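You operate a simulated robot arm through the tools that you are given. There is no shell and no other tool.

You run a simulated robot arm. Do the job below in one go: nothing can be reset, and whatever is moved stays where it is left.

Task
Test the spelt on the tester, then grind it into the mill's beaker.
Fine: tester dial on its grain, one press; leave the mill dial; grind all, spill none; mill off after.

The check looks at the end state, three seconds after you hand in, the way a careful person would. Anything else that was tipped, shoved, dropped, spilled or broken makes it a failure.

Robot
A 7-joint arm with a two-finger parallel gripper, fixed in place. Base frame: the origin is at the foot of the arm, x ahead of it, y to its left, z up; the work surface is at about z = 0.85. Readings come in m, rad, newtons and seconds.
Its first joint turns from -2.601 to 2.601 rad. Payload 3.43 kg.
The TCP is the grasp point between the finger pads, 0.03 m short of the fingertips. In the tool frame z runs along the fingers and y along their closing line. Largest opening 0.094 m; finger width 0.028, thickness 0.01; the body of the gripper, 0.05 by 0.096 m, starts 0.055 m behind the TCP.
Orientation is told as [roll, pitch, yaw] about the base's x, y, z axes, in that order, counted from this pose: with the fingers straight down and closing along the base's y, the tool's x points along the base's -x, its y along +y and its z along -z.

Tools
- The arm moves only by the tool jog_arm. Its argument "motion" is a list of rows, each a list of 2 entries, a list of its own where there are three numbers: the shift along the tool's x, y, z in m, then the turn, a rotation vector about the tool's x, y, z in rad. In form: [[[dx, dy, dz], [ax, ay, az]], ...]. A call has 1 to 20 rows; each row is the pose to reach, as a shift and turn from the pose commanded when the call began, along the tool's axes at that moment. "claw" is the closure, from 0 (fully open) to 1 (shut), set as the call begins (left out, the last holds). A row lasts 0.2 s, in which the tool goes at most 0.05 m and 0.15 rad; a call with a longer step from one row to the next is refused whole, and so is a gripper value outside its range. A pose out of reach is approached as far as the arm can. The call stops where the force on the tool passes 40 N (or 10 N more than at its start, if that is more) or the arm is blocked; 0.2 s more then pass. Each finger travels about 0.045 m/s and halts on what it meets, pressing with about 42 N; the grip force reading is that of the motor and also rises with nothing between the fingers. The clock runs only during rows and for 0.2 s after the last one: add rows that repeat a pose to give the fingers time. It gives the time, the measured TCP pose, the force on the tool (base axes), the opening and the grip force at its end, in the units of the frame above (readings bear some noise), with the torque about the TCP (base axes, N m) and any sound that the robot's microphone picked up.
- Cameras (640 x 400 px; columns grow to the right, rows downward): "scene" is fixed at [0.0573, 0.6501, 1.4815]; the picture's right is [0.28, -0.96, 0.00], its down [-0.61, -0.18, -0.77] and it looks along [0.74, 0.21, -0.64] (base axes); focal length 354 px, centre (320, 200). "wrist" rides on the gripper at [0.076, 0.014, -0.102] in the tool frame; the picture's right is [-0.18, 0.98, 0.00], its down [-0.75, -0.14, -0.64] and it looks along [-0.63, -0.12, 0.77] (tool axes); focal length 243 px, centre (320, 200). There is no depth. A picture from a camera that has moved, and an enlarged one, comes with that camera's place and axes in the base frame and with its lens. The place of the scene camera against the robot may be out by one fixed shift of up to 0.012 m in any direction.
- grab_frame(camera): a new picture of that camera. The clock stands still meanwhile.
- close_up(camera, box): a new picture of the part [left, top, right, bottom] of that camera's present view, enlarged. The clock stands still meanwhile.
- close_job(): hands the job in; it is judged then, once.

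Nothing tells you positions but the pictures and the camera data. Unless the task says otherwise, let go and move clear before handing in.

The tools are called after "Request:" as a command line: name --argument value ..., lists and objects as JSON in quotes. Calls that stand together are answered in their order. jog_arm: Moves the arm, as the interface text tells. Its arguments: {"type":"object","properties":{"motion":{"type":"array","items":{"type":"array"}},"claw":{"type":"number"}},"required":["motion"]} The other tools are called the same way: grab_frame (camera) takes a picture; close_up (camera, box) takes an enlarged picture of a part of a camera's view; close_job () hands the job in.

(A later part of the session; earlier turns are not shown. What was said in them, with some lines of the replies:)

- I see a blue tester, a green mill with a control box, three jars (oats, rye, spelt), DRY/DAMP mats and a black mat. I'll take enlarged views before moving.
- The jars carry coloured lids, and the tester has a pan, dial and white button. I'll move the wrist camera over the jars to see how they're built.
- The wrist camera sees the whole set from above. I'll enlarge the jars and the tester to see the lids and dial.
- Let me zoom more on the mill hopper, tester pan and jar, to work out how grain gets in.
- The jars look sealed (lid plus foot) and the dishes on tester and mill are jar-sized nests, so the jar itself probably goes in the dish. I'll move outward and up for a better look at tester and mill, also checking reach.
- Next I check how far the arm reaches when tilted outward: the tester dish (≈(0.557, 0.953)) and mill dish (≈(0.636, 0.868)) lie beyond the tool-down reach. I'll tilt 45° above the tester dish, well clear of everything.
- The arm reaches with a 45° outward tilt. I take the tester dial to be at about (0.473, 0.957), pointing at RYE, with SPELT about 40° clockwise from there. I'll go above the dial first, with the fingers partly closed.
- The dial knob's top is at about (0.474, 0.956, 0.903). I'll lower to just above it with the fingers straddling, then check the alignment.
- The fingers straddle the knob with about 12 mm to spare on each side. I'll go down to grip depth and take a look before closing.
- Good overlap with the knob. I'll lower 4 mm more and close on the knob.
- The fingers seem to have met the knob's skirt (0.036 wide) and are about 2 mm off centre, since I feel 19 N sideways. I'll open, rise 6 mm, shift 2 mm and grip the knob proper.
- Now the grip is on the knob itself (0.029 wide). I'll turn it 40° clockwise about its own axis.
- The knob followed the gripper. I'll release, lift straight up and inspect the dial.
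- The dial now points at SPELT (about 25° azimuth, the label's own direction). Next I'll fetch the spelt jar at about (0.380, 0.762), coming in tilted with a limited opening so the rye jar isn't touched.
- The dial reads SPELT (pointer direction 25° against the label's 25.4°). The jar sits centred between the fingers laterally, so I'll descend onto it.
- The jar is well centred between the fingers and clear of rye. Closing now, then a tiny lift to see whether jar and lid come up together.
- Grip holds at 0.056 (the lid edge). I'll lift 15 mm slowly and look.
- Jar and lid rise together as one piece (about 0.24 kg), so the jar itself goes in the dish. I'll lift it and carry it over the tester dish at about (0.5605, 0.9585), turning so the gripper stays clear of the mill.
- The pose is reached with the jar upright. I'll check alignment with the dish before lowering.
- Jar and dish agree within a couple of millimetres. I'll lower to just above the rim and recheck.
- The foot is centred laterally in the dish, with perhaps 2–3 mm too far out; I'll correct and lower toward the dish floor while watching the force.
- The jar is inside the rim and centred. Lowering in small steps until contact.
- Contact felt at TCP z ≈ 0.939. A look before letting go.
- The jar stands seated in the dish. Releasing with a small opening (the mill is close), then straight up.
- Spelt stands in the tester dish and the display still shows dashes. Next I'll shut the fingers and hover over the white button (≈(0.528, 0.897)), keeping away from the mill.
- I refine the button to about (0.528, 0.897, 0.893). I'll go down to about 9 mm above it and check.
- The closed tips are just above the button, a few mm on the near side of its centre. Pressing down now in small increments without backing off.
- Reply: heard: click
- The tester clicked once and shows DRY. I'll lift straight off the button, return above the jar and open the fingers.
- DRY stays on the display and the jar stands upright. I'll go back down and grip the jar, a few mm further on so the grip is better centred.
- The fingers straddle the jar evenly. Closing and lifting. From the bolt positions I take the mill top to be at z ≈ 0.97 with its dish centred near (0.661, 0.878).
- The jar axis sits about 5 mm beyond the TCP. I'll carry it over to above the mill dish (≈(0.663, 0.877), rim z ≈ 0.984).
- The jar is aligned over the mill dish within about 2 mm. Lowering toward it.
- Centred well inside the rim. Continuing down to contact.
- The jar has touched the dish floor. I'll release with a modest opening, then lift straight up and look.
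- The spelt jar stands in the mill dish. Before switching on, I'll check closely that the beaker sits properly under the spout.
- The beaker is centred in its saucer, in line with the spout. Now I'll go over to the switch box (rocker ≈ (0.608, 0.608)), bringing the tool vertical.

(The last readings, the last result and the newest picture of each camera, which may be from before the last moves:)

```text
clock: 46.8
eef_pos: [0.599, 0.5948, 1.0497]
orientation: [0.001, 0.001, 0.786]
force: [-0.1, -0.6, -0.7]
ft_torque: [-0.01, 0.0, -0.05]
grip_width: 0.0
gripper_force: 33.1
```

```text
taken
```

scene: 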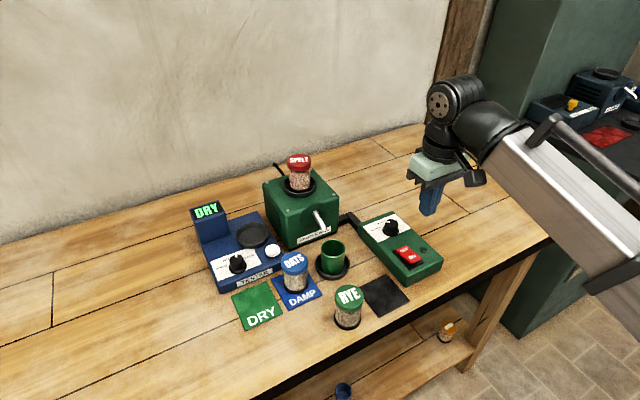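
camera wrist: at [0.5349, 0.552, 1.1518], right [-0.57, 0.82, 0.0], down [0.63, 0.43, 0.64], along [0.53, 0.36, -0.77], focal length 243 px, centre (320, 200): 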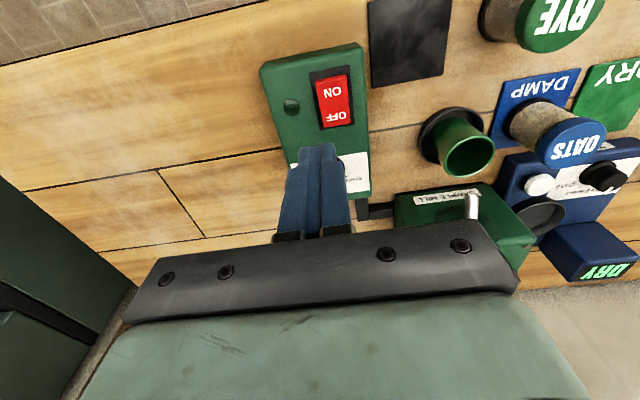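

Request:
close_up --camera "wrist" --box '[250, 40, 390, 150]'

Request:
close_up --camera "wrist" --box '[380, 90, 540, 240]'

Request:
close_up --camera "scene" --box '[370, 210, 450, 290]'

```text
3.64 times, centred on (320, 95) of wrist
camera zoom: at [0.5349, 0.552, 1.1518], right [-0.57, 0.82, 0.0], down [0.63, 0.43, 0.64], along [0.53, 0.36, -0.77], focal length 882 px, centre (320, 582)
```

zoom: 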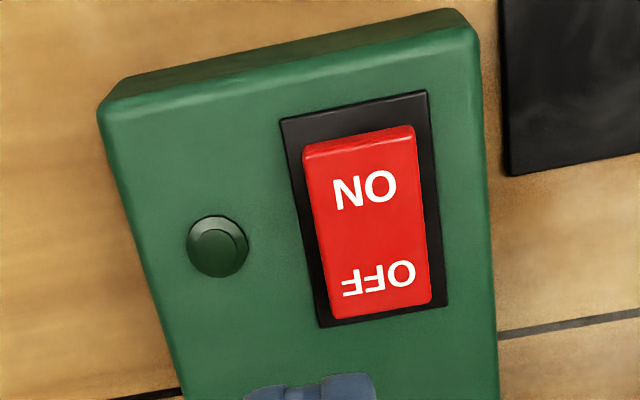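

```text
2.67 times, centred on (460, 165) of wrist
camera zoom: at [0.5349, 0.552, 1.1518], right [-0.57, 0.82, 0.0], down [0.63, 0.43, 0.64], along [0.53, 0.36, -0.77], focal length 647 px, centre (-53, 293)
```

zoom: 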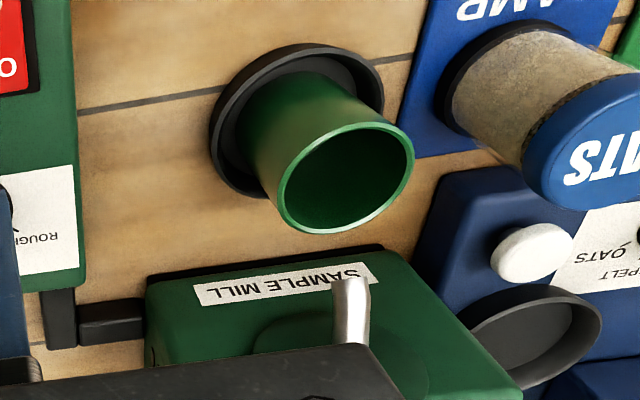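

```text
5.00 times, centred on (410, 250) of scene
camera zoom: at [0.0573, 0.6501, 1.4815], right [0.28, -0.96, 0.0], down [-0.61, -0.18, -0.77], along [0.74, 0.21, -0.64], focal length 1770 px, centre (-130, -50)
```

zoom: 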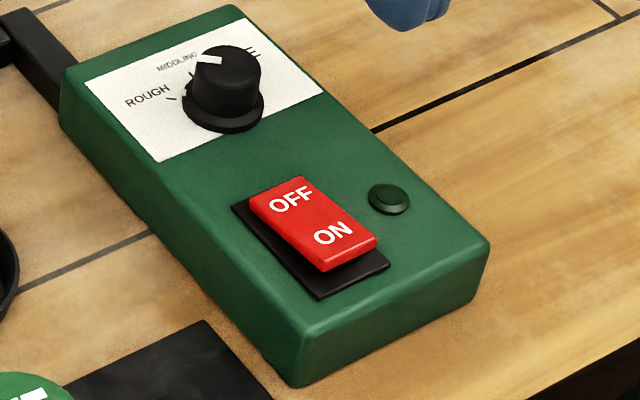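

The rocker's centre is about (0.5975, 0.613), with the ON end nearest the robot. I'll line up over the ON end and lower to just above it.

Request:
jog_arm --motion '[[[0.001, 0.0035, 0.026], [0, 0, 0]], [[0.002, 0.007, 0.052], [0, 0, 0]], [[0.003, 0.0105, 0.078], [0, 0, 0]], [[0.004, 0.014, 0.105], [0, 0, 0]], [[0.004, 0.014, 0.105], [0, 0, 0]]]'

Request:
close_up --camera "wrist" --box '[220, 60, 420, 200]'

Request:
close_up --camera "scene" --box '[370, 190, 460, 290]'

```text
clock: 48.0
eef_pos: [0.587, 0.6032, 0.9449]
orientation: [-0.001, 0.0, 0.787]
force: [-0.2, 0.3, 0.4]
ft_torque: [0.03, 0.06, 0.01]
grip_width: 0.0001
gripper_force: 32.7
```

```text
2.86 times, centred on (320, 130) of wrist
camera zoom: at [0.5224, 0.5594, 1.0461], right [-0.56, 0.83, 0.0], down [0.63, 0.43, 0.64], along [0.53, 0.36, -0.77], focal length 693 px, centre (320, 400)
```

zoom: 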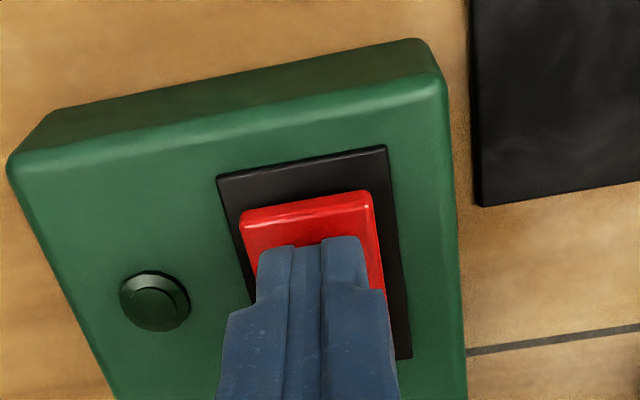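

```text
4.00 times, centred on (415, 240) of scene
camera zoom: at [0.0573, 0.6501, 1.4815], right [0.28, -0.96, 0.0], down [-0.61, -0.18, -0.77], along [0.74, 0.21, -0.64], focal length 1416 px, centre (-60, 40)
```

zoom: 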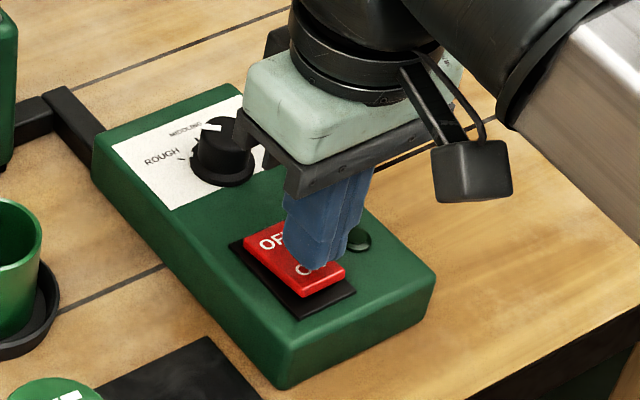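

Tips are centred over the ON half. Pressing down in small steps.

Request:
jog_arm --motion '[[[0, 0, 0.005], [0, 0, 0]], [[0, 0, 0.01], [0, 0, 0]], [[0, 0, 0.013], [0, 0, 0]]]'

```text
clock: 48.8
eef_pos: [0.5857, 0.6032, 0.9329]
orientation: [0.0, -0.002, 0.785]
force: [-1.6, -0.4, 14.4]
ft_torque: [0.1, -0.08, -0.04]
grip_width: 0.0
gripper_force: 33.2
```

Request:
jog_arm --motion '[[[0, 0, 0.002], [0, 0, 0]], [[0, 0, 0.003], [0, 0, 0]]]'

Request:
close_up --camera "scene" --box '[370, 190, 460, 290]'

Request:
close_up --camera "scene" --box '[270, 140, 370, 290]'

```text
clock: 49.3
eef_pos: [0.5856, 0.6023, 0.9325]
orientation: [0.001, -0.003, 0.785]
force: [-4.5, -2.6, 11.4]
ft_torque: [0.01, 0.05, -0.04]
grip_width: 0.0
gripper_force: 32.7
stopped in row 2: the force on the tool passed its limit at 43 N (the readings are from after the stop); the commanded pose is now the measured one
```

```text
4.00 times, centred on (415, 240) of scene
camera zoom: at [0.0573, 0.6501, 1.4815], right [0.28, -0.96, 0.0], down [-0.61, -0.18, -0.77], along [0.74, 0.21, -0.64], focal length 1416 px, centre (-60, 40)
```

zoom: 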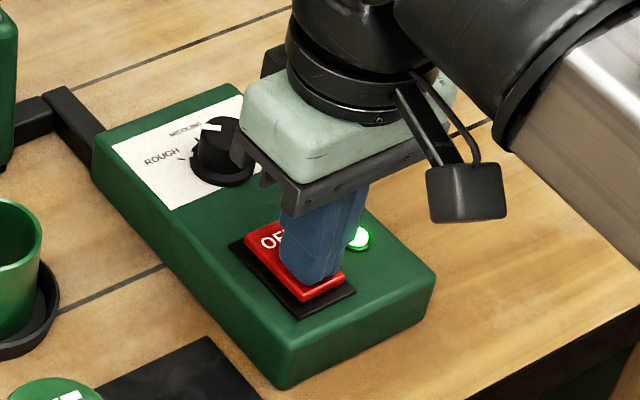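

```text
2.67 times, centred on (320, 215) of scene
camera zoom: at [0.0573, 0.6501, 1.4815], right [0.28, -0.96, 0.0], down [-0.61, -0.18, -0.77], along [0.74, 0.21, -0.64], focal length 944 px, centre (320, 160)
```

zoom: 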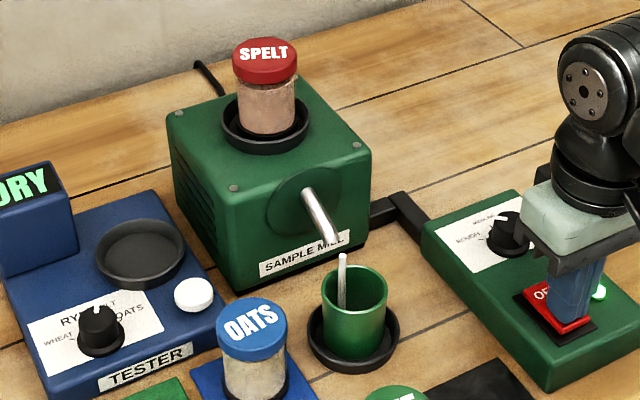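

The mill is running: green lamp on and a stream running from the spout into the beaker. I'll check the stream closely while the clock stands still.

Request:
close_up --camera "scene" --box '[305, 210, 355, 280]'

Request:
close_up --camera "scene" --box '[275, 150, 325, 210]'

Request:
grab_frame --camera "wrist"

```text
5.71 times, centred on (330, 245) of scene
camera zoom: at [0.0573, 0.6501, 1.4815], right [0.28, -0.96, 0.0], down [-0.61, -0.18, -0.77], along [0.74, 0.21, -0.64], focal length 2023 px, centre (263, -57)
```

zoom: 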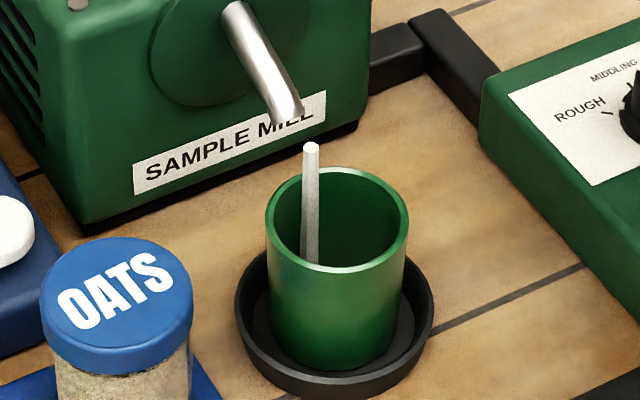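

```text
6.67 times, centred on (300, 180) of scene
camera zoom: at [0.0573, 0.6501, 1.4815], right [0.28, -0.96, 0.0], down [-0.61, -0.18, -0.77], along [0.74, 0.21, -0.64], focal length 2360 px, centre (453, 333)
```

zoom: 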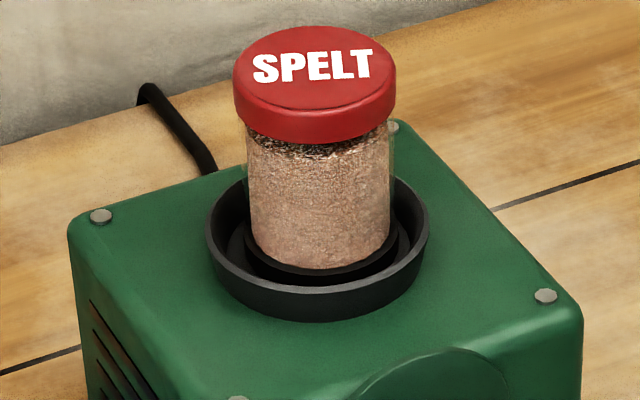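

```text
taken
camera wrist: at [0.5214, 0.5591, 1.0344], right [-0.56, 0.83, 0.0], down [0.63, 0.43, 0.65], along [0.53, 0.36, -0.76], focal length 243 px, centre (320, 200)
```

wrist: 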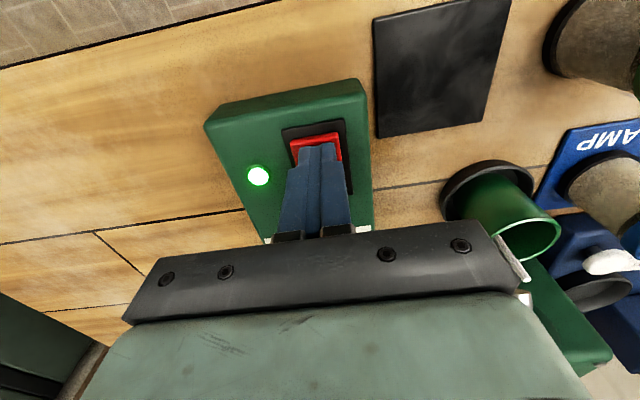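

The stream falls inside the beaker and the jar's level is going down. I'll lift off and hover above the OFF end while it grinds, watching the level.

Request:
jog_arm --motion '[[[0, 0, -0.02], [0, 0, 0]], [[0, 0, -0.04], [0, 0, 0]], [[-0.016, 0, -0.04], [0, 0, 0]], [[-0.033, 0, -0.035], [0, 0, 0]]]'

Request:
close_up --camera "scene" --box '[270, 140, 370, 290]'

Request:
close_up --camera "scene" --box '[275, 150, 325, 210]'

Request:
close_up --camera "wrist" --box '[180, 60, 460, 240]'

```text
clock: 50.3
eef_pos: [0.6087, 0.6265, 0.9676]
orientation: [0.002, -0.004, 0.786]
force: [0.1, -0.1, -0.3]
ft_torque: [0.0, 0.01, -0.02]
grip_width: 0.0
gripper_force: 33.5
```

```text
2.67 times, centred on (320, 215) of scene
camera zoom: at [0.0573, 0.6501, 1.4815], right [0.28, -0.96, 0.0], down [-0.61, -0.18, -0.77], along [0.74, 0.21, -0.64], focal length 944 px, centre (320, 160)
```

zoom: 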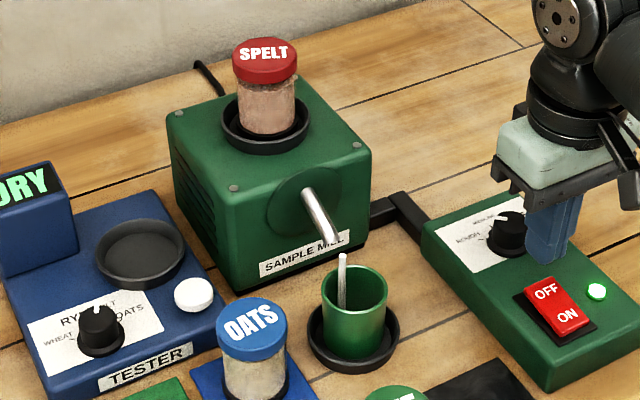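

```text
6.67 times, centred on (300, 180) of scene
camera zoom: at [0.0573, 0.6501, 1.4815], right [0.28, -0.96, 0.0], down [-0.61, -0.18, -0.77], along [0.74, 0.21, -0.64], focal length 2360 px, centre (453, 333)
```

zoom: 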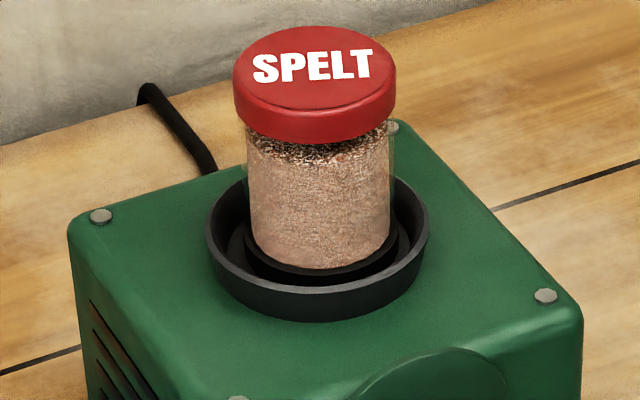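

```text
2.22 times, centred on (320, 150) of wrist
camera zoom: at [0.5454, 0.5834, 1.0693], right [-0.56, 0.83, 0.0], down [0.63, 0.43, 0.65], along [0.53, 0.36, -0.76], focal length 539 px, centre (320, 311)
```

zoom: 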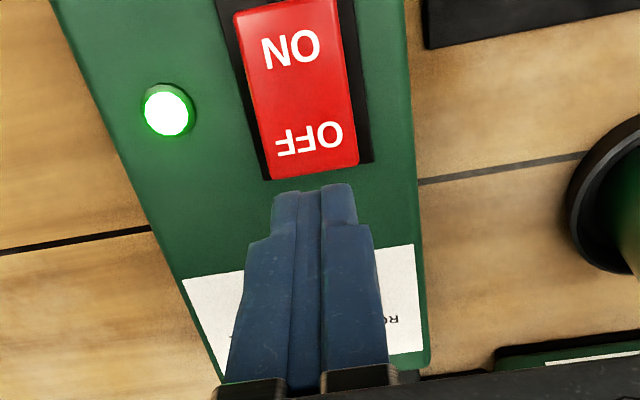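

Grinding is steady. I'll let the clock run a few seconds and keep watching.

Request:
jog_arm --motion '[[[0, 0, 0], [0, 0, 0]], [[0, 0, 0], [0, 0, 0]], [[0, 0, 0], [0, 0, 0]], [[0, 0, 0], [0, 0, 0]], [[0, 0, 0], [0, 0, 0]], [[0, 0, 0], [0, 0, 0]], [[0, 0, 0], [0, 0, 0]], [[0, 0, 0], [0, 0, 0]], [[0, 0, 0], [0, 0, 0]], [[0, 0, 0], [0, 0, 0]]]'

Request:
close_up --camera "scene" --box '[275, 150, 325, 210]'

Request:
close_up --camera "scene" --box '[305, 210, 355, 280]'

```text
clock: 52.5
eef_pos: [0.6097, 0.6249, 0.9675]
orientation: [0.001, -0.004, 0.786]
force: [0.8, -0.3, 0.2]
ft_torque: [0.02, 0.0, 0.01]
grip_width: 0.0
gripper_force: 32.8
```

```text
6.67 times, centred on (300, 180) of scene
camera zoom: at [0.0573, 0.6501, 1.4815], right [0.28, -0.96, 0.0], down [-0.61, -0.18, -0.77], along [0.74, 0.21, -0.64], focal length 2360 px, centre (453, 333)
```

zoom: 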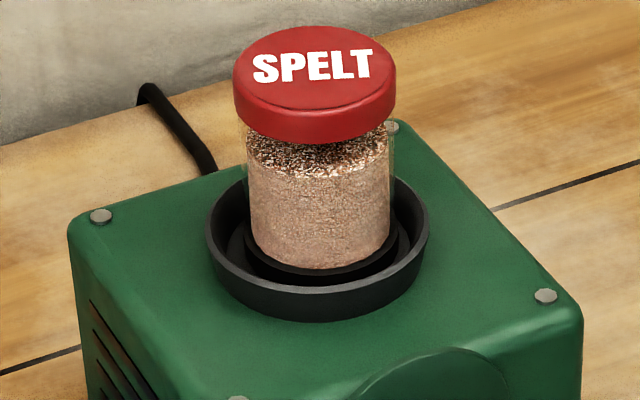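

```text
5.71 times, centred on (330, 245) of scene
camera zoom: at [0.0573, 0.6501, 1.4815], right [0.28, -0.96, 0.0], down [-0.61, -0.18, -0.77], along [0.74, 0.21, -0.64], focal length 2023 px, centre (263, -57)
```

zoom: 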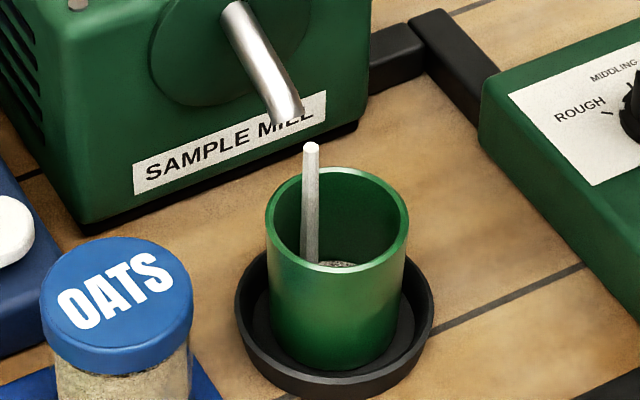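

The beaker is filling with nothing spilled. Continuing.

Request:
jog_arm --motion '[[[0, 0, 0], [0, 0, 0]], [[0, 0, 0], [0, 0, 0]], [[0, 0, 0], [0, 0, 0]], [[0, 0, 0], [0, 0, 0]], [[0, 0, 0], [0, 0, 0]], [[0, 0, 0], [0, 0, 0]], [[0, 0, 0], [0, 0, 0]], [[0, 0, 0], [0, 0, 0]], [[0, 0, 0], [0, 0, 0]], [[0, 0, 0], [0, 0, 0]], [[0, 0, 0], [0, 0, 0]], [[0, 0, 0], [0, 0, 0]], [[0, 0, 0], [0, 0, 0]], [[0, 0, 0], [0, 0, 0]], [[0, 0, 0], [0, 0, 0]]]'

Request:
close_up --camera "scene" --box '[275, 150, 325, 210]'

Request:
close_up --camera "scene" --box '[305, 210, 355, 280]'

```text
clock: 55.7
eef_pos: [0.6104, 0.626, 0.9667]
orientation: [0.0, -0.005, 0.786]
force: [-0.4, 0.2, 0.4]
ft_torque: [-0.01, 0.0, -0.03]
grip_width: 0.0
gripper_force: 32.2
```

```text
6.67 times, centred on (300, 180) of scene
camera zoom: at [0.0573, 0.6501, 1.4815], right [0.28, -0.96, 0.0], down [-0.61, -0.18, -0.77], along [0.74, 0.21, -0.64], focal length 2360 px, centre (453, 333)
```

zoom: 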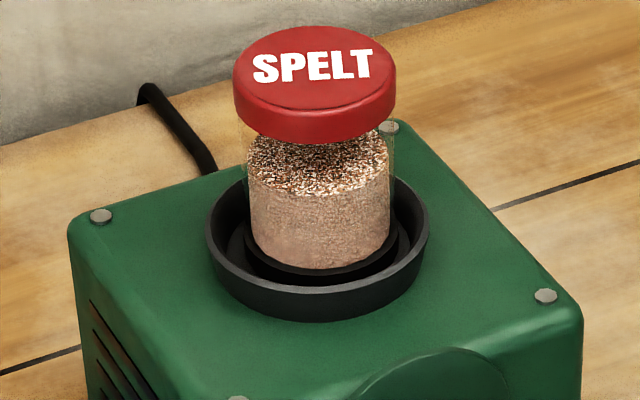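

```text
5.71 times, centred on (330, 245) of scene
camera zoom: at [0.0573, 0.6501, 1.4815], right [0.28, -0.96, 0.0], down [-0.61, -0.18, -0.77], along [0.74, 0.21, -0.64], focal length 2023 px, centre (263, -57)
```

zoom: 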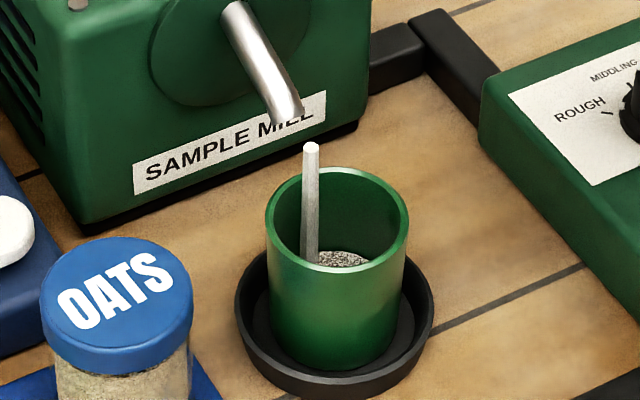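

About a third gone. Waiting on.

Request:
jog_arm --motion '[[[0, 0, 0], [0, 0, 0]], [[0, 0, 0], [0, 0, 0]], [[0, 0, 0], [0, 0, 0]], [[0, 0, 0], [0, 0, 0]], [[0, 0, 0], [0, 0, 0]], [[0, 0, 0], [0, 0, 0]], [[0, 0, 0], [0, 0, 0]], [[0, 0, 0], [0, 0, 0]], [[0, 0, 0], [0, 0, 0]], [[0, 0, 0], [0, 0, 0]], [[0, 0, 0], [0, 0, 0]], [[0, 0, 0], [0, 0, 0]], [[0, 0, 0], [0, 0, 0]], [[0, 0, 0], [0, 0, 0]], [[0, 0, 0], [0, 0, 0]], [[0, 0, 0], [0, 0, 0]], [[0, 0, 0], [0, 0, 0]], [[0, 0, 0], [0, 0, 0]], [[0, 0, 0], [0, 0, 0]], [[0, 0, 0], [0, 0, 0]]]'

Request:
close_up --camera "scene" --box '[275, 150, 325, 210]'

Request:
close_up --camera "scene" --box '[305, 210, 355, 280]'

```text
clock: 59.9
eef_pos: [0.6108, 0.6261, 0.9673]
orientation: [0.0, -0.006, 0.786]
force: [-0.3, -1.0, 0.0]
ft_torque: [0.0, 0.0, 0.02]
grip_width: 0.0
gripper_force: 32.6
```

```text
6.67 times, centred on (300, 180) of scene
camera zoom: at [0.0573, 0.6501, 1.4815], right [0.28, -0.96, 0.0], down [-0.61, -0.18, -0.77], along [0.74, 0.21, -0.64], focal length 2360 px, centre (453, 333)
```

zoom: 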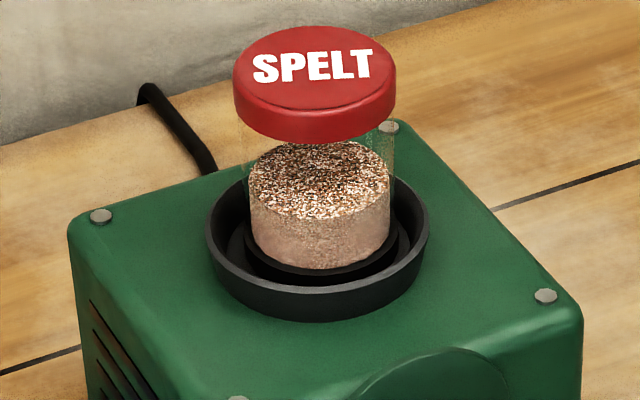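

```text
5.71 times, centred on (330, 245) of scene
camera zoom: at [0.0573, 0.6501, 1.4815], right [0.28, -0.96, 0.0], down [-0.61, -0.18, -0.77], along [0.74, 0.21, -0.64], focal length 2023 px, centre (263, -57)
```

zoom: 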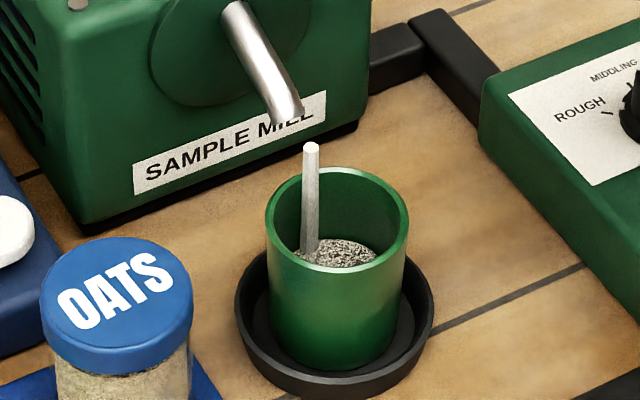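

Request:
jog_arm --motion '[[[0, 0, 0], [0, 0, 0]], [[0, 0, 0], [0, 0, 0]], [[0, 0, 0], [0, 0, 0]], [[0, 0, 0], [0, 0, 0]], [[0, 0, 0], [0, 0, 0]], [[0, 0, 0], [0, 0, 0]], [[0, 0, 0], [0, 0, 0]], [[0, 0, 0], [0, 0, 0]], [[0, 0, 0], [0, 0, 0]], [[0, 0, 0], [0, 0, 0]], [[0, 0, 0], [0, 0, 0]], [[0, 0, 0], [0, 0, 0]], [[0, 0, 0], [0, 0, 0]], [[0, 0, 0], [0, 0, 0]], [[0, 0, 0], [0, 0, 0]], [[0, 0, 0], [0, 0, 0]], [[0, 0, 0], [0, 0, 0]], [[0, 0, 0], [0, 0, 0]], [[0, 0, 0], [0, 0, 0]], [[0, 0, 0], [0, 0, 0]]]'

Request:
close_up --camera "scene" --box '[275, 150, 325, 210]'

Request:
close_up --camera "scene" --box '[305, 210, 355, 280]'

```text
clock: 64.1
eef_pos: [0.6093, 0.6263, 0.9685]
orientation: [0.0, -0.005, 0.786]
force: [0.1, 0.3, -1.0]
ft_torque: [0.01, 0.01, 0.04]
grip_width: 0.0
gripper_force: 32.6
```

```text
6.67 times, centred on (300, 180) of scene
camera zoom: at [0.0573, 0.6501, 1.4815], right [0.28, -0.96, 0.0], down [-0.61, -0.18, -0.77], along [0.74, 0.21, -0.64], focal length 2360 px, centre (453, 333)
```

zoom: 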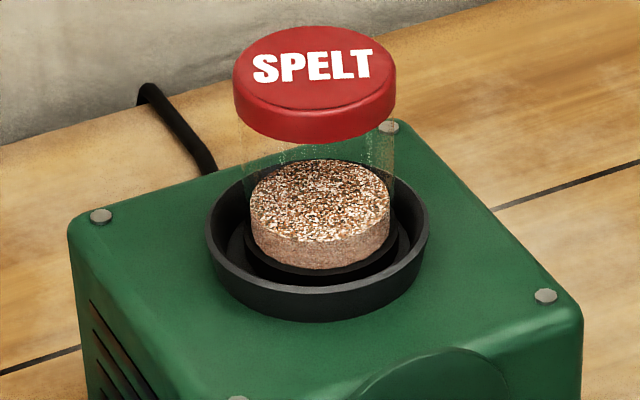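

```text
5.71 times, centred on (330, 245) of scene
camera zoom: at [0.0573, 0.6501, 1.4815], right [0.28, -0.96, 0.0], down [-0.61, -0.18, -0.77], along [0.74, 0.21, -0.64], focal length 2023 px, centre (263, -57)
```

zoom: 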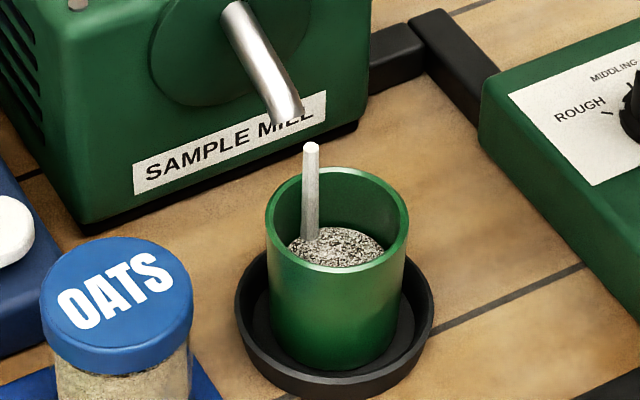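

Request:
jog_arm --motion '[[[0, 0, 0], [0, 0, 0]], [[0, 0, 0], [0, 0, 0]], [[0, 0, 0], [0, 0, 0]], [[0, 0, 0], [0, 0, 0]], [[0, 0, 0], [0, 0, 0]], [[0, 0, 0], [0, 0, 0]], [[0, 0, 0], [0, 0, 0]], [[0, 0, 0], [0, 0, 0]], [[0, 0, 0], [0, 0, 0]], [[0, 0, 0], [0, 0, 0]], [[0, 0, 0], [0, 0, 0]], [[0, 0, 0], [0, 0, 0]], [[0, 0, 0], [0, 0, 0]], [[0, 0, 0], [0, 0, 0]], [[0, 0, 0], [0, 0, 0]], [[0, 0, 0], [0, 0, 0]], [[0, 0, 0], [0, 0, 0]], [[0, 0, 0], [0, 0, 0]], [[0, 0, 0], [0, 0, 0]], [[0, 0, 0], [0, 0, 0]]]'

Request:
close_up --camera "scene" --box '[275, 150, 325, 210]'

Request:
close_up --camera "scene" --box '[305, 210, 355, 280]'

```text
clock: 68.3
eef_pos: [0.6097, 0.627, 0.9675]
orientation: [0.0, -0.006, 0.786]
force: [0.0, -0.5, 0.0]
ft_torque: [0.01, -0.02, -0.01]
grip_width: 0.0
gripper_force: 33.3
```

```text
6.67 times, centred on (300, 180) of scene
camera zoom: at [0.0573, 0.6501, 1.4815], right [0.28, -0.96, 0.0], down [-0.61, -0.18, -0.77], along [0.74, 0.21, -0.64], focal length 2360 px, centre (453, 333)
```

zoom: 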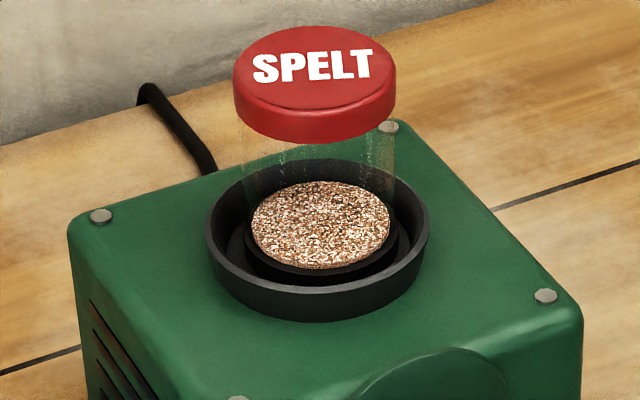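

```text
5.71 times, centred on (330, 245) of scene
camera zoom: at [0.0573, 0.6501, 1.4815], right [0.28, -0.96, 0.0], down [-0.61, -0.18, -0.77], along [0.74, 0.21, -0.64], focal length 2023 px, centre (263, -57)
```

zoom: 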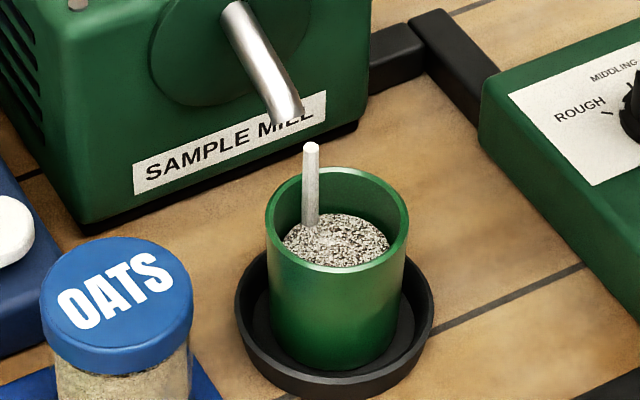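

Nearly empty. A little longer until the stream stops by itself.

Request:
jog_arm --motion '[[[0, 0, 0], [0, 0, 0]], [[0, 0, 0], [0, 0, 0]], [[0, 0, 0], [0, 0, 0]], [[0, 0, 0], [0, 0, 0]], [[0, 0, 0], [0, 0, 0]], [[0, 0, 0], [0, 0, 0]], [[0, 0, 0], [0, 0, 0]], [[0, 0, 0], [0, 0, 0]]]'

Request:
close_up --camera "scene" --box '[275, 150, 325, 210]'

Request:
close_up --camera "scene" --box '[305, 210, 355, 280]'

```text
clock: 70.1
eef_pos: [0.61, 0.6255, 0.9681]
orientation: [0.001, -0.006, 0.784]
force: [-0.2, -0.3, -0.6]
ft_torque: [-0.04, 0.03, 0.02]
grip_width: 0.0
gripper_force: 32.8
```

```text
6.67 times, centred on (300, 180) of scene
camera zoom: at [0.0573, 0.6501, 1.4815], right [0.28, -0.96, 0.0], down [-0.61, -0.18, -0.77], along [0.74, 0.21, -0.64], focal length 2360 px, centre (453, 333)
```

zoom: 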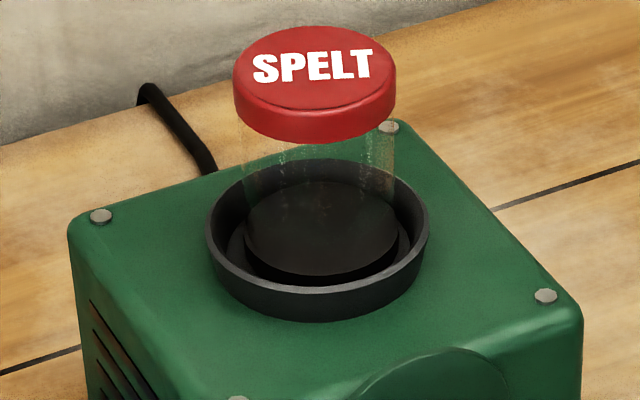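

```text
5.71 times, centred on (330, 245) of scene
camera zoom: at [0.0573, 0.6501, 1.4815], right [0.28, -0.96, 0.0], down [-0.61, -0.18, -0.77], along [0.74, 0.21, -0.64], focal length 2023 px, centre (263, -57)
```

zoom: 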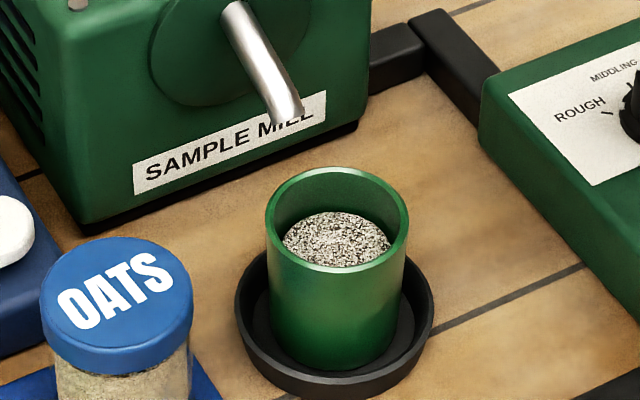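

The jar is empty, the stream has stopped and the flour is all in the beaker. Now the OFF end: lowering to just above it and checking clearance to the mill dial.

Request:
jog_arm --motion '[[[0.002, 0, 0.01], [0, 0, 0]], [[0.003, 0, 0.02], [0, 0, 0]], [[0.003, 0, 0.028], [0, 0, 0]], [[0.003, 0, 0.028], [0, 0, 0]]]'

Request:
close_up --camera "scene" --box '[370, 190, 460, 290]'

Request:
close_up --camera "wrist" --box '[180, 60, 460, 240]'

```text
clock: 71.1
eef_pos: [0.6077, 0.6249, 0.9396]
orientation: [0.001, -0.007, 0.784]
force: [0.3, -0.6, 0.0]
ft_torque: [0.03, -0.02, 0.01]
grip_width: 0.0002
gripper_force: 32.5
```

```text
4.00 times, centred on (415, 240) of scene
camera zoom: at [0.0573, 0.6501, 1.4815], right [0.28, -0.96, 0.0], down [-0.61, -0.18, -0.77], along [0.74, 0.21, -0.64], focal length 1416 px, centre (-60, 40)
```

zoom: 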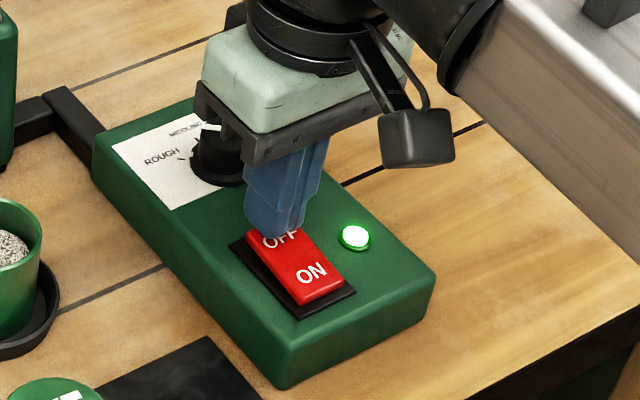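

```text
2.22 times, centred on (320, 150) of wrist
camera zoom: at [0.5433, 0.5811, 1.0403], right [-0.56, 0.83, 0.0], down [0.63, 0.43, 0.65], along [0.53, 0.36, -0.76], focal length 539 px, centre (320, 311)
```

zoom: 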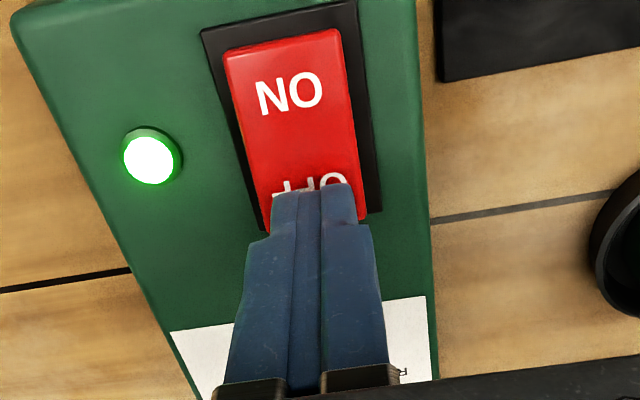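

Tips are over the OFF half and clear of the dial. Pressing.

Request:
jog_arm --motion '[[[0, 0, 0.004], [0, 0, 0]], [[0, 0, 0.008], [0, 0, 0]], [[0, 0, 0.01], [0, 0, 0]]]'

Request:
close_up --camera "scene" --box '[370, 190, 460, 290]'

```text
clock: 71.9
eef_pos: [0.6067, 0.623, 0.9331]
orientation: [0.0, -0.009, 0.784]
force: [-0.4, 1.8, 37.7]
ft_torque: [-0.34, 0.39, -0.1]
grip_width: 0.0
gripper_force: 33.1
```

```text
4.00 times, centred on (415, 240) of scene
camera zoom: at [0.0573, 0.6501, 1.4815], right [0.28, -0.96, 0.0], down [-0.61, -0.18, -0.77], along [0.74, 0.21, -0.64], focal length 1416 px, centre (-60, 40)
```

zoom: 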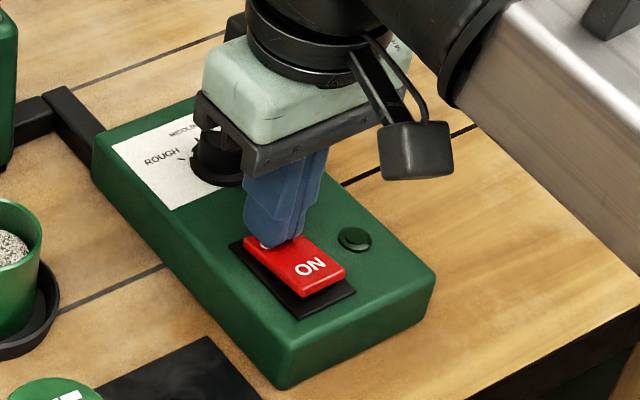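

The lamp is out. Lifting clear and doing a final check of everything.

Request:
jog_arm --motion '[[[0, 0, -0.01], [0, 0, 0]], [[0, 0, -0.03], [0, 0, 0]], [[0, 0, -0.07], [0, 0, 0]], [[0, 0, -0.11], [0, 0, 0]], [[0.03, -0.03, -0.14], [0, 0, 0]], [[0.05, -0.06, -0.16], [0, 0, 0]], [[0.05, -0.06, -0.16], [0, 0, 0]]]'

Request:
grab_frame --camera "scene"

Request:
close_up --camera "scene" --box '[360, 200, 450, 290]'

Request:
close_up --camera "scene" --box '[180, 190, 310, 310]'

Request:
close_up --camera "scene" --box '[260, 140, 370, 290]'

Request:
grab_frame --camera "wrist"

```text
refused: row 5 steps farther than a row can; nothing moved
```

```text
taken
```

scene: 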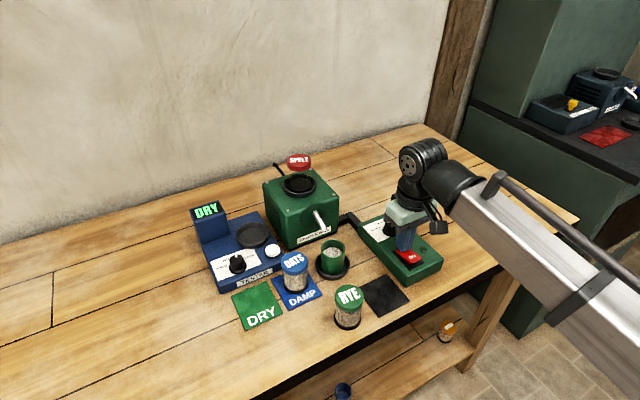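

```text
4.44 times, centred on (405, 245) of scene
camera zoom: at [0.0573, 0.6501, 1.4815], right [0.28, -0.96, 0.0], down [-0.61, -0.18, -0.77], along [0.74, 0.21, -0.64], focal length 1573 px, centre (-58, 0)
```

zoom: 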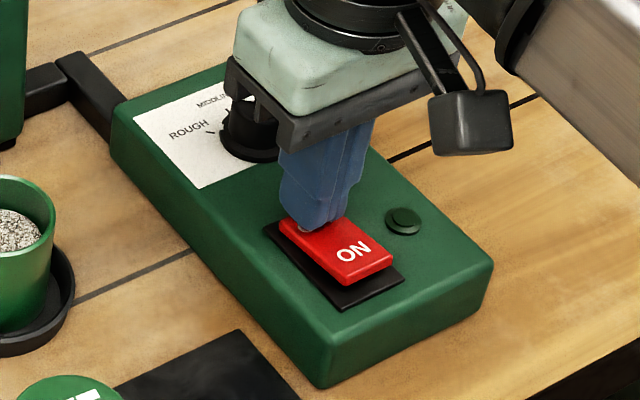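

```text
3.33 times, centred on (245, 250) of scene
camera zoom: at [0.0573, 0.6501, 1.4815], right [0.28, -0.96, 0.0], down [-0.61, -0.18, -0.77], along [0.74, 0.21, -0.64], focal length 1180 px, centre (570, 33)
```

zoom: 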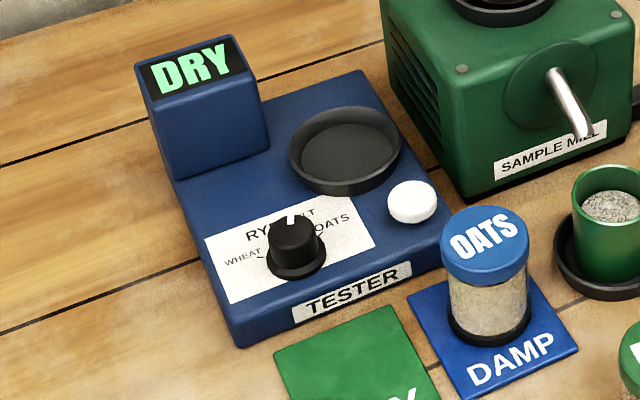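

```text
2.67 times, centred on (315, 215) of scene
camera zoom: at [0.0573, 0.6501, 1.4815], right [0.28, -0.96, 0.0], down [-0.61, -0.18, -0.77], along [0.74, 0.21, -0.64], focal length 944 px, centre (333, 160)
```

zoom: 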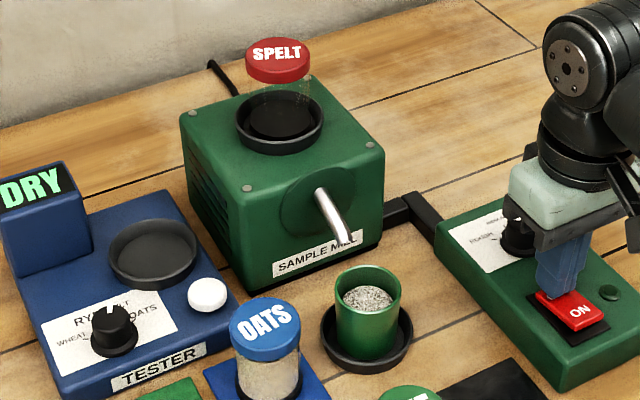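

```text
taken
camera wrist: at [0.543, 0.5801, 1.0336], right [-0.56, 0.83, 0.0], down [0.63, 0.43, 0.65], along [0.53, 0.37, -0.76], focal length 243 px, centre (320, 200)
```

wrist: 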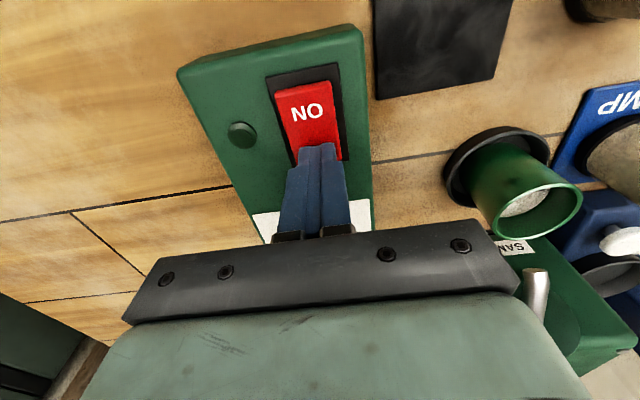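

That lift was refused for too long a step; the finger still rests on the OFF end with the lamp out. I'll lift again in smaller steps, straight up first.

Request:
jog_arm --motion '[[[0, 0, -0.01], [0, 0, 0]], [[0, 0, -0.03], [0, 0, 0]], [[0, 0, -0.065], [0, 0, 0]], [[0, 0, -0.1], [0, 0, 0]], [[0, 0, -0.14], [0, 0, 0]], [[0.02, -0.03, -0.16], [0, 0, 0]], [[0.04, -0.06, -0.18], [0, 0, 0]], [[0.04, -0.06, -0.18], [0, 0, 0]]]'

Request:
grab_frame --camera "scene"

Request:
close_up --camera "scene" --box '[360, 200, 450, 290]'

Request:
close_up --camera "scene" --box '[215, 245, 265, 277]'

Request:
close_up --camera "scene" --box '[260, 140, 370, 340]'

```text
clock: 73.7
eef_pos: [0.6228, 0.5517, 1.1069]
orientation: [-0.001, -0.003, 0.784]
force: [1.0, -0.3, 0.2]
ft_torque: [0.0, 0.01, 0.01]
grip_width: 0.0
gripper_force: 33.0
```

```text
taken
```

scene: 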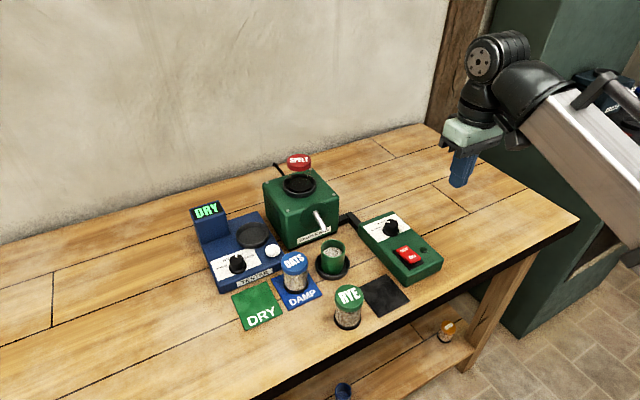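

```text
4.44 times, centred on (405, 245) of scene
camera zoom: at [0.0573, 0.6501, 1.4815], right [0.28, -0.96, 0.0], down [-0.61, -0.18, -0.77], along [0.74, 0.21, -0.64], focal length 1573 px, centre (-58, 0)
```

zoom: 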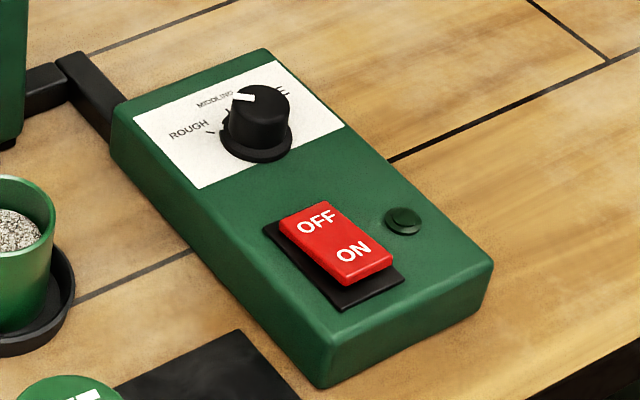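

```text
12.50 times, centred on (240, 261) of scene
camera zoom: at [0.0573, 0.6501, 1.4815], right [0.28, -0.96, 0.0], down [-0.61, -0.18, -0.77], along [0.74, 0.21, -0.64], focal length 4424 px, centre (1320, -562)
```

zoom: 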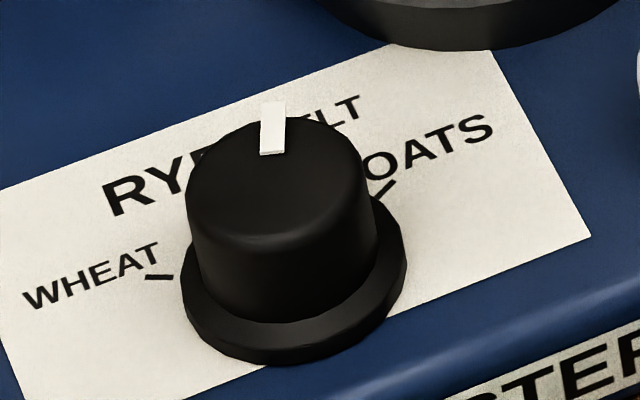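

```text
2.00 times, centred on (315, 240) of scene
camera zoom: at [0.0573, 0.6501, 1.4815], right [0.28, -0.96, 0.0], down [-0.61, -0.18, -0.77], along [0.74, 0.21, -0.64], focal length 708 px, centre (330, 120)
```

zoom: 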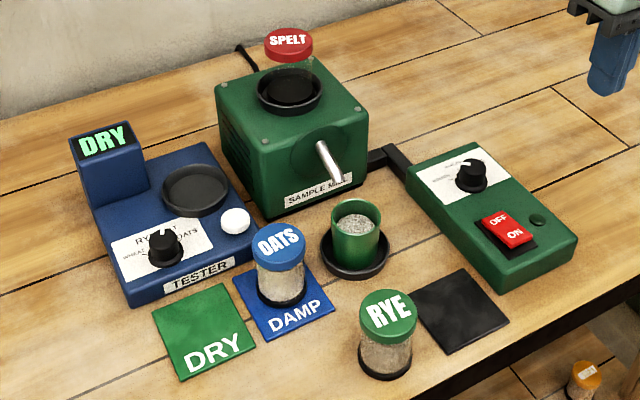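

All is in order: the tester dial is on SPELT and reads DRY after one press. The spelt jar is empty in the mill dish and the flour is in the beaker with nothing spilled. The mill dial is untouched, the mill is off, the oats and rye stand where they were, and the arm is clear. Handing in.

Request:
close_job

```text
The job is handed in.
```

The spelt has been tested and ground, and I've handed the job in; no verdict has come back yet.

- **Test:** I turned the tester dial from RYE to SPELT, set the jar in its dish and pressed the button once. It clicked and the display read DRY.
- **Grind:** I moved the jar to the mill dish and ran the mill until the jar was empty and the stream stopped. All the flour went into the beaker and I saw no spill.
- **End state:** The mill is off with its lamp out, and its dial was not touched. The empty spelt jar is still in the mill dish. The oats and rye jars were not moved, and the arm is clear of everything.
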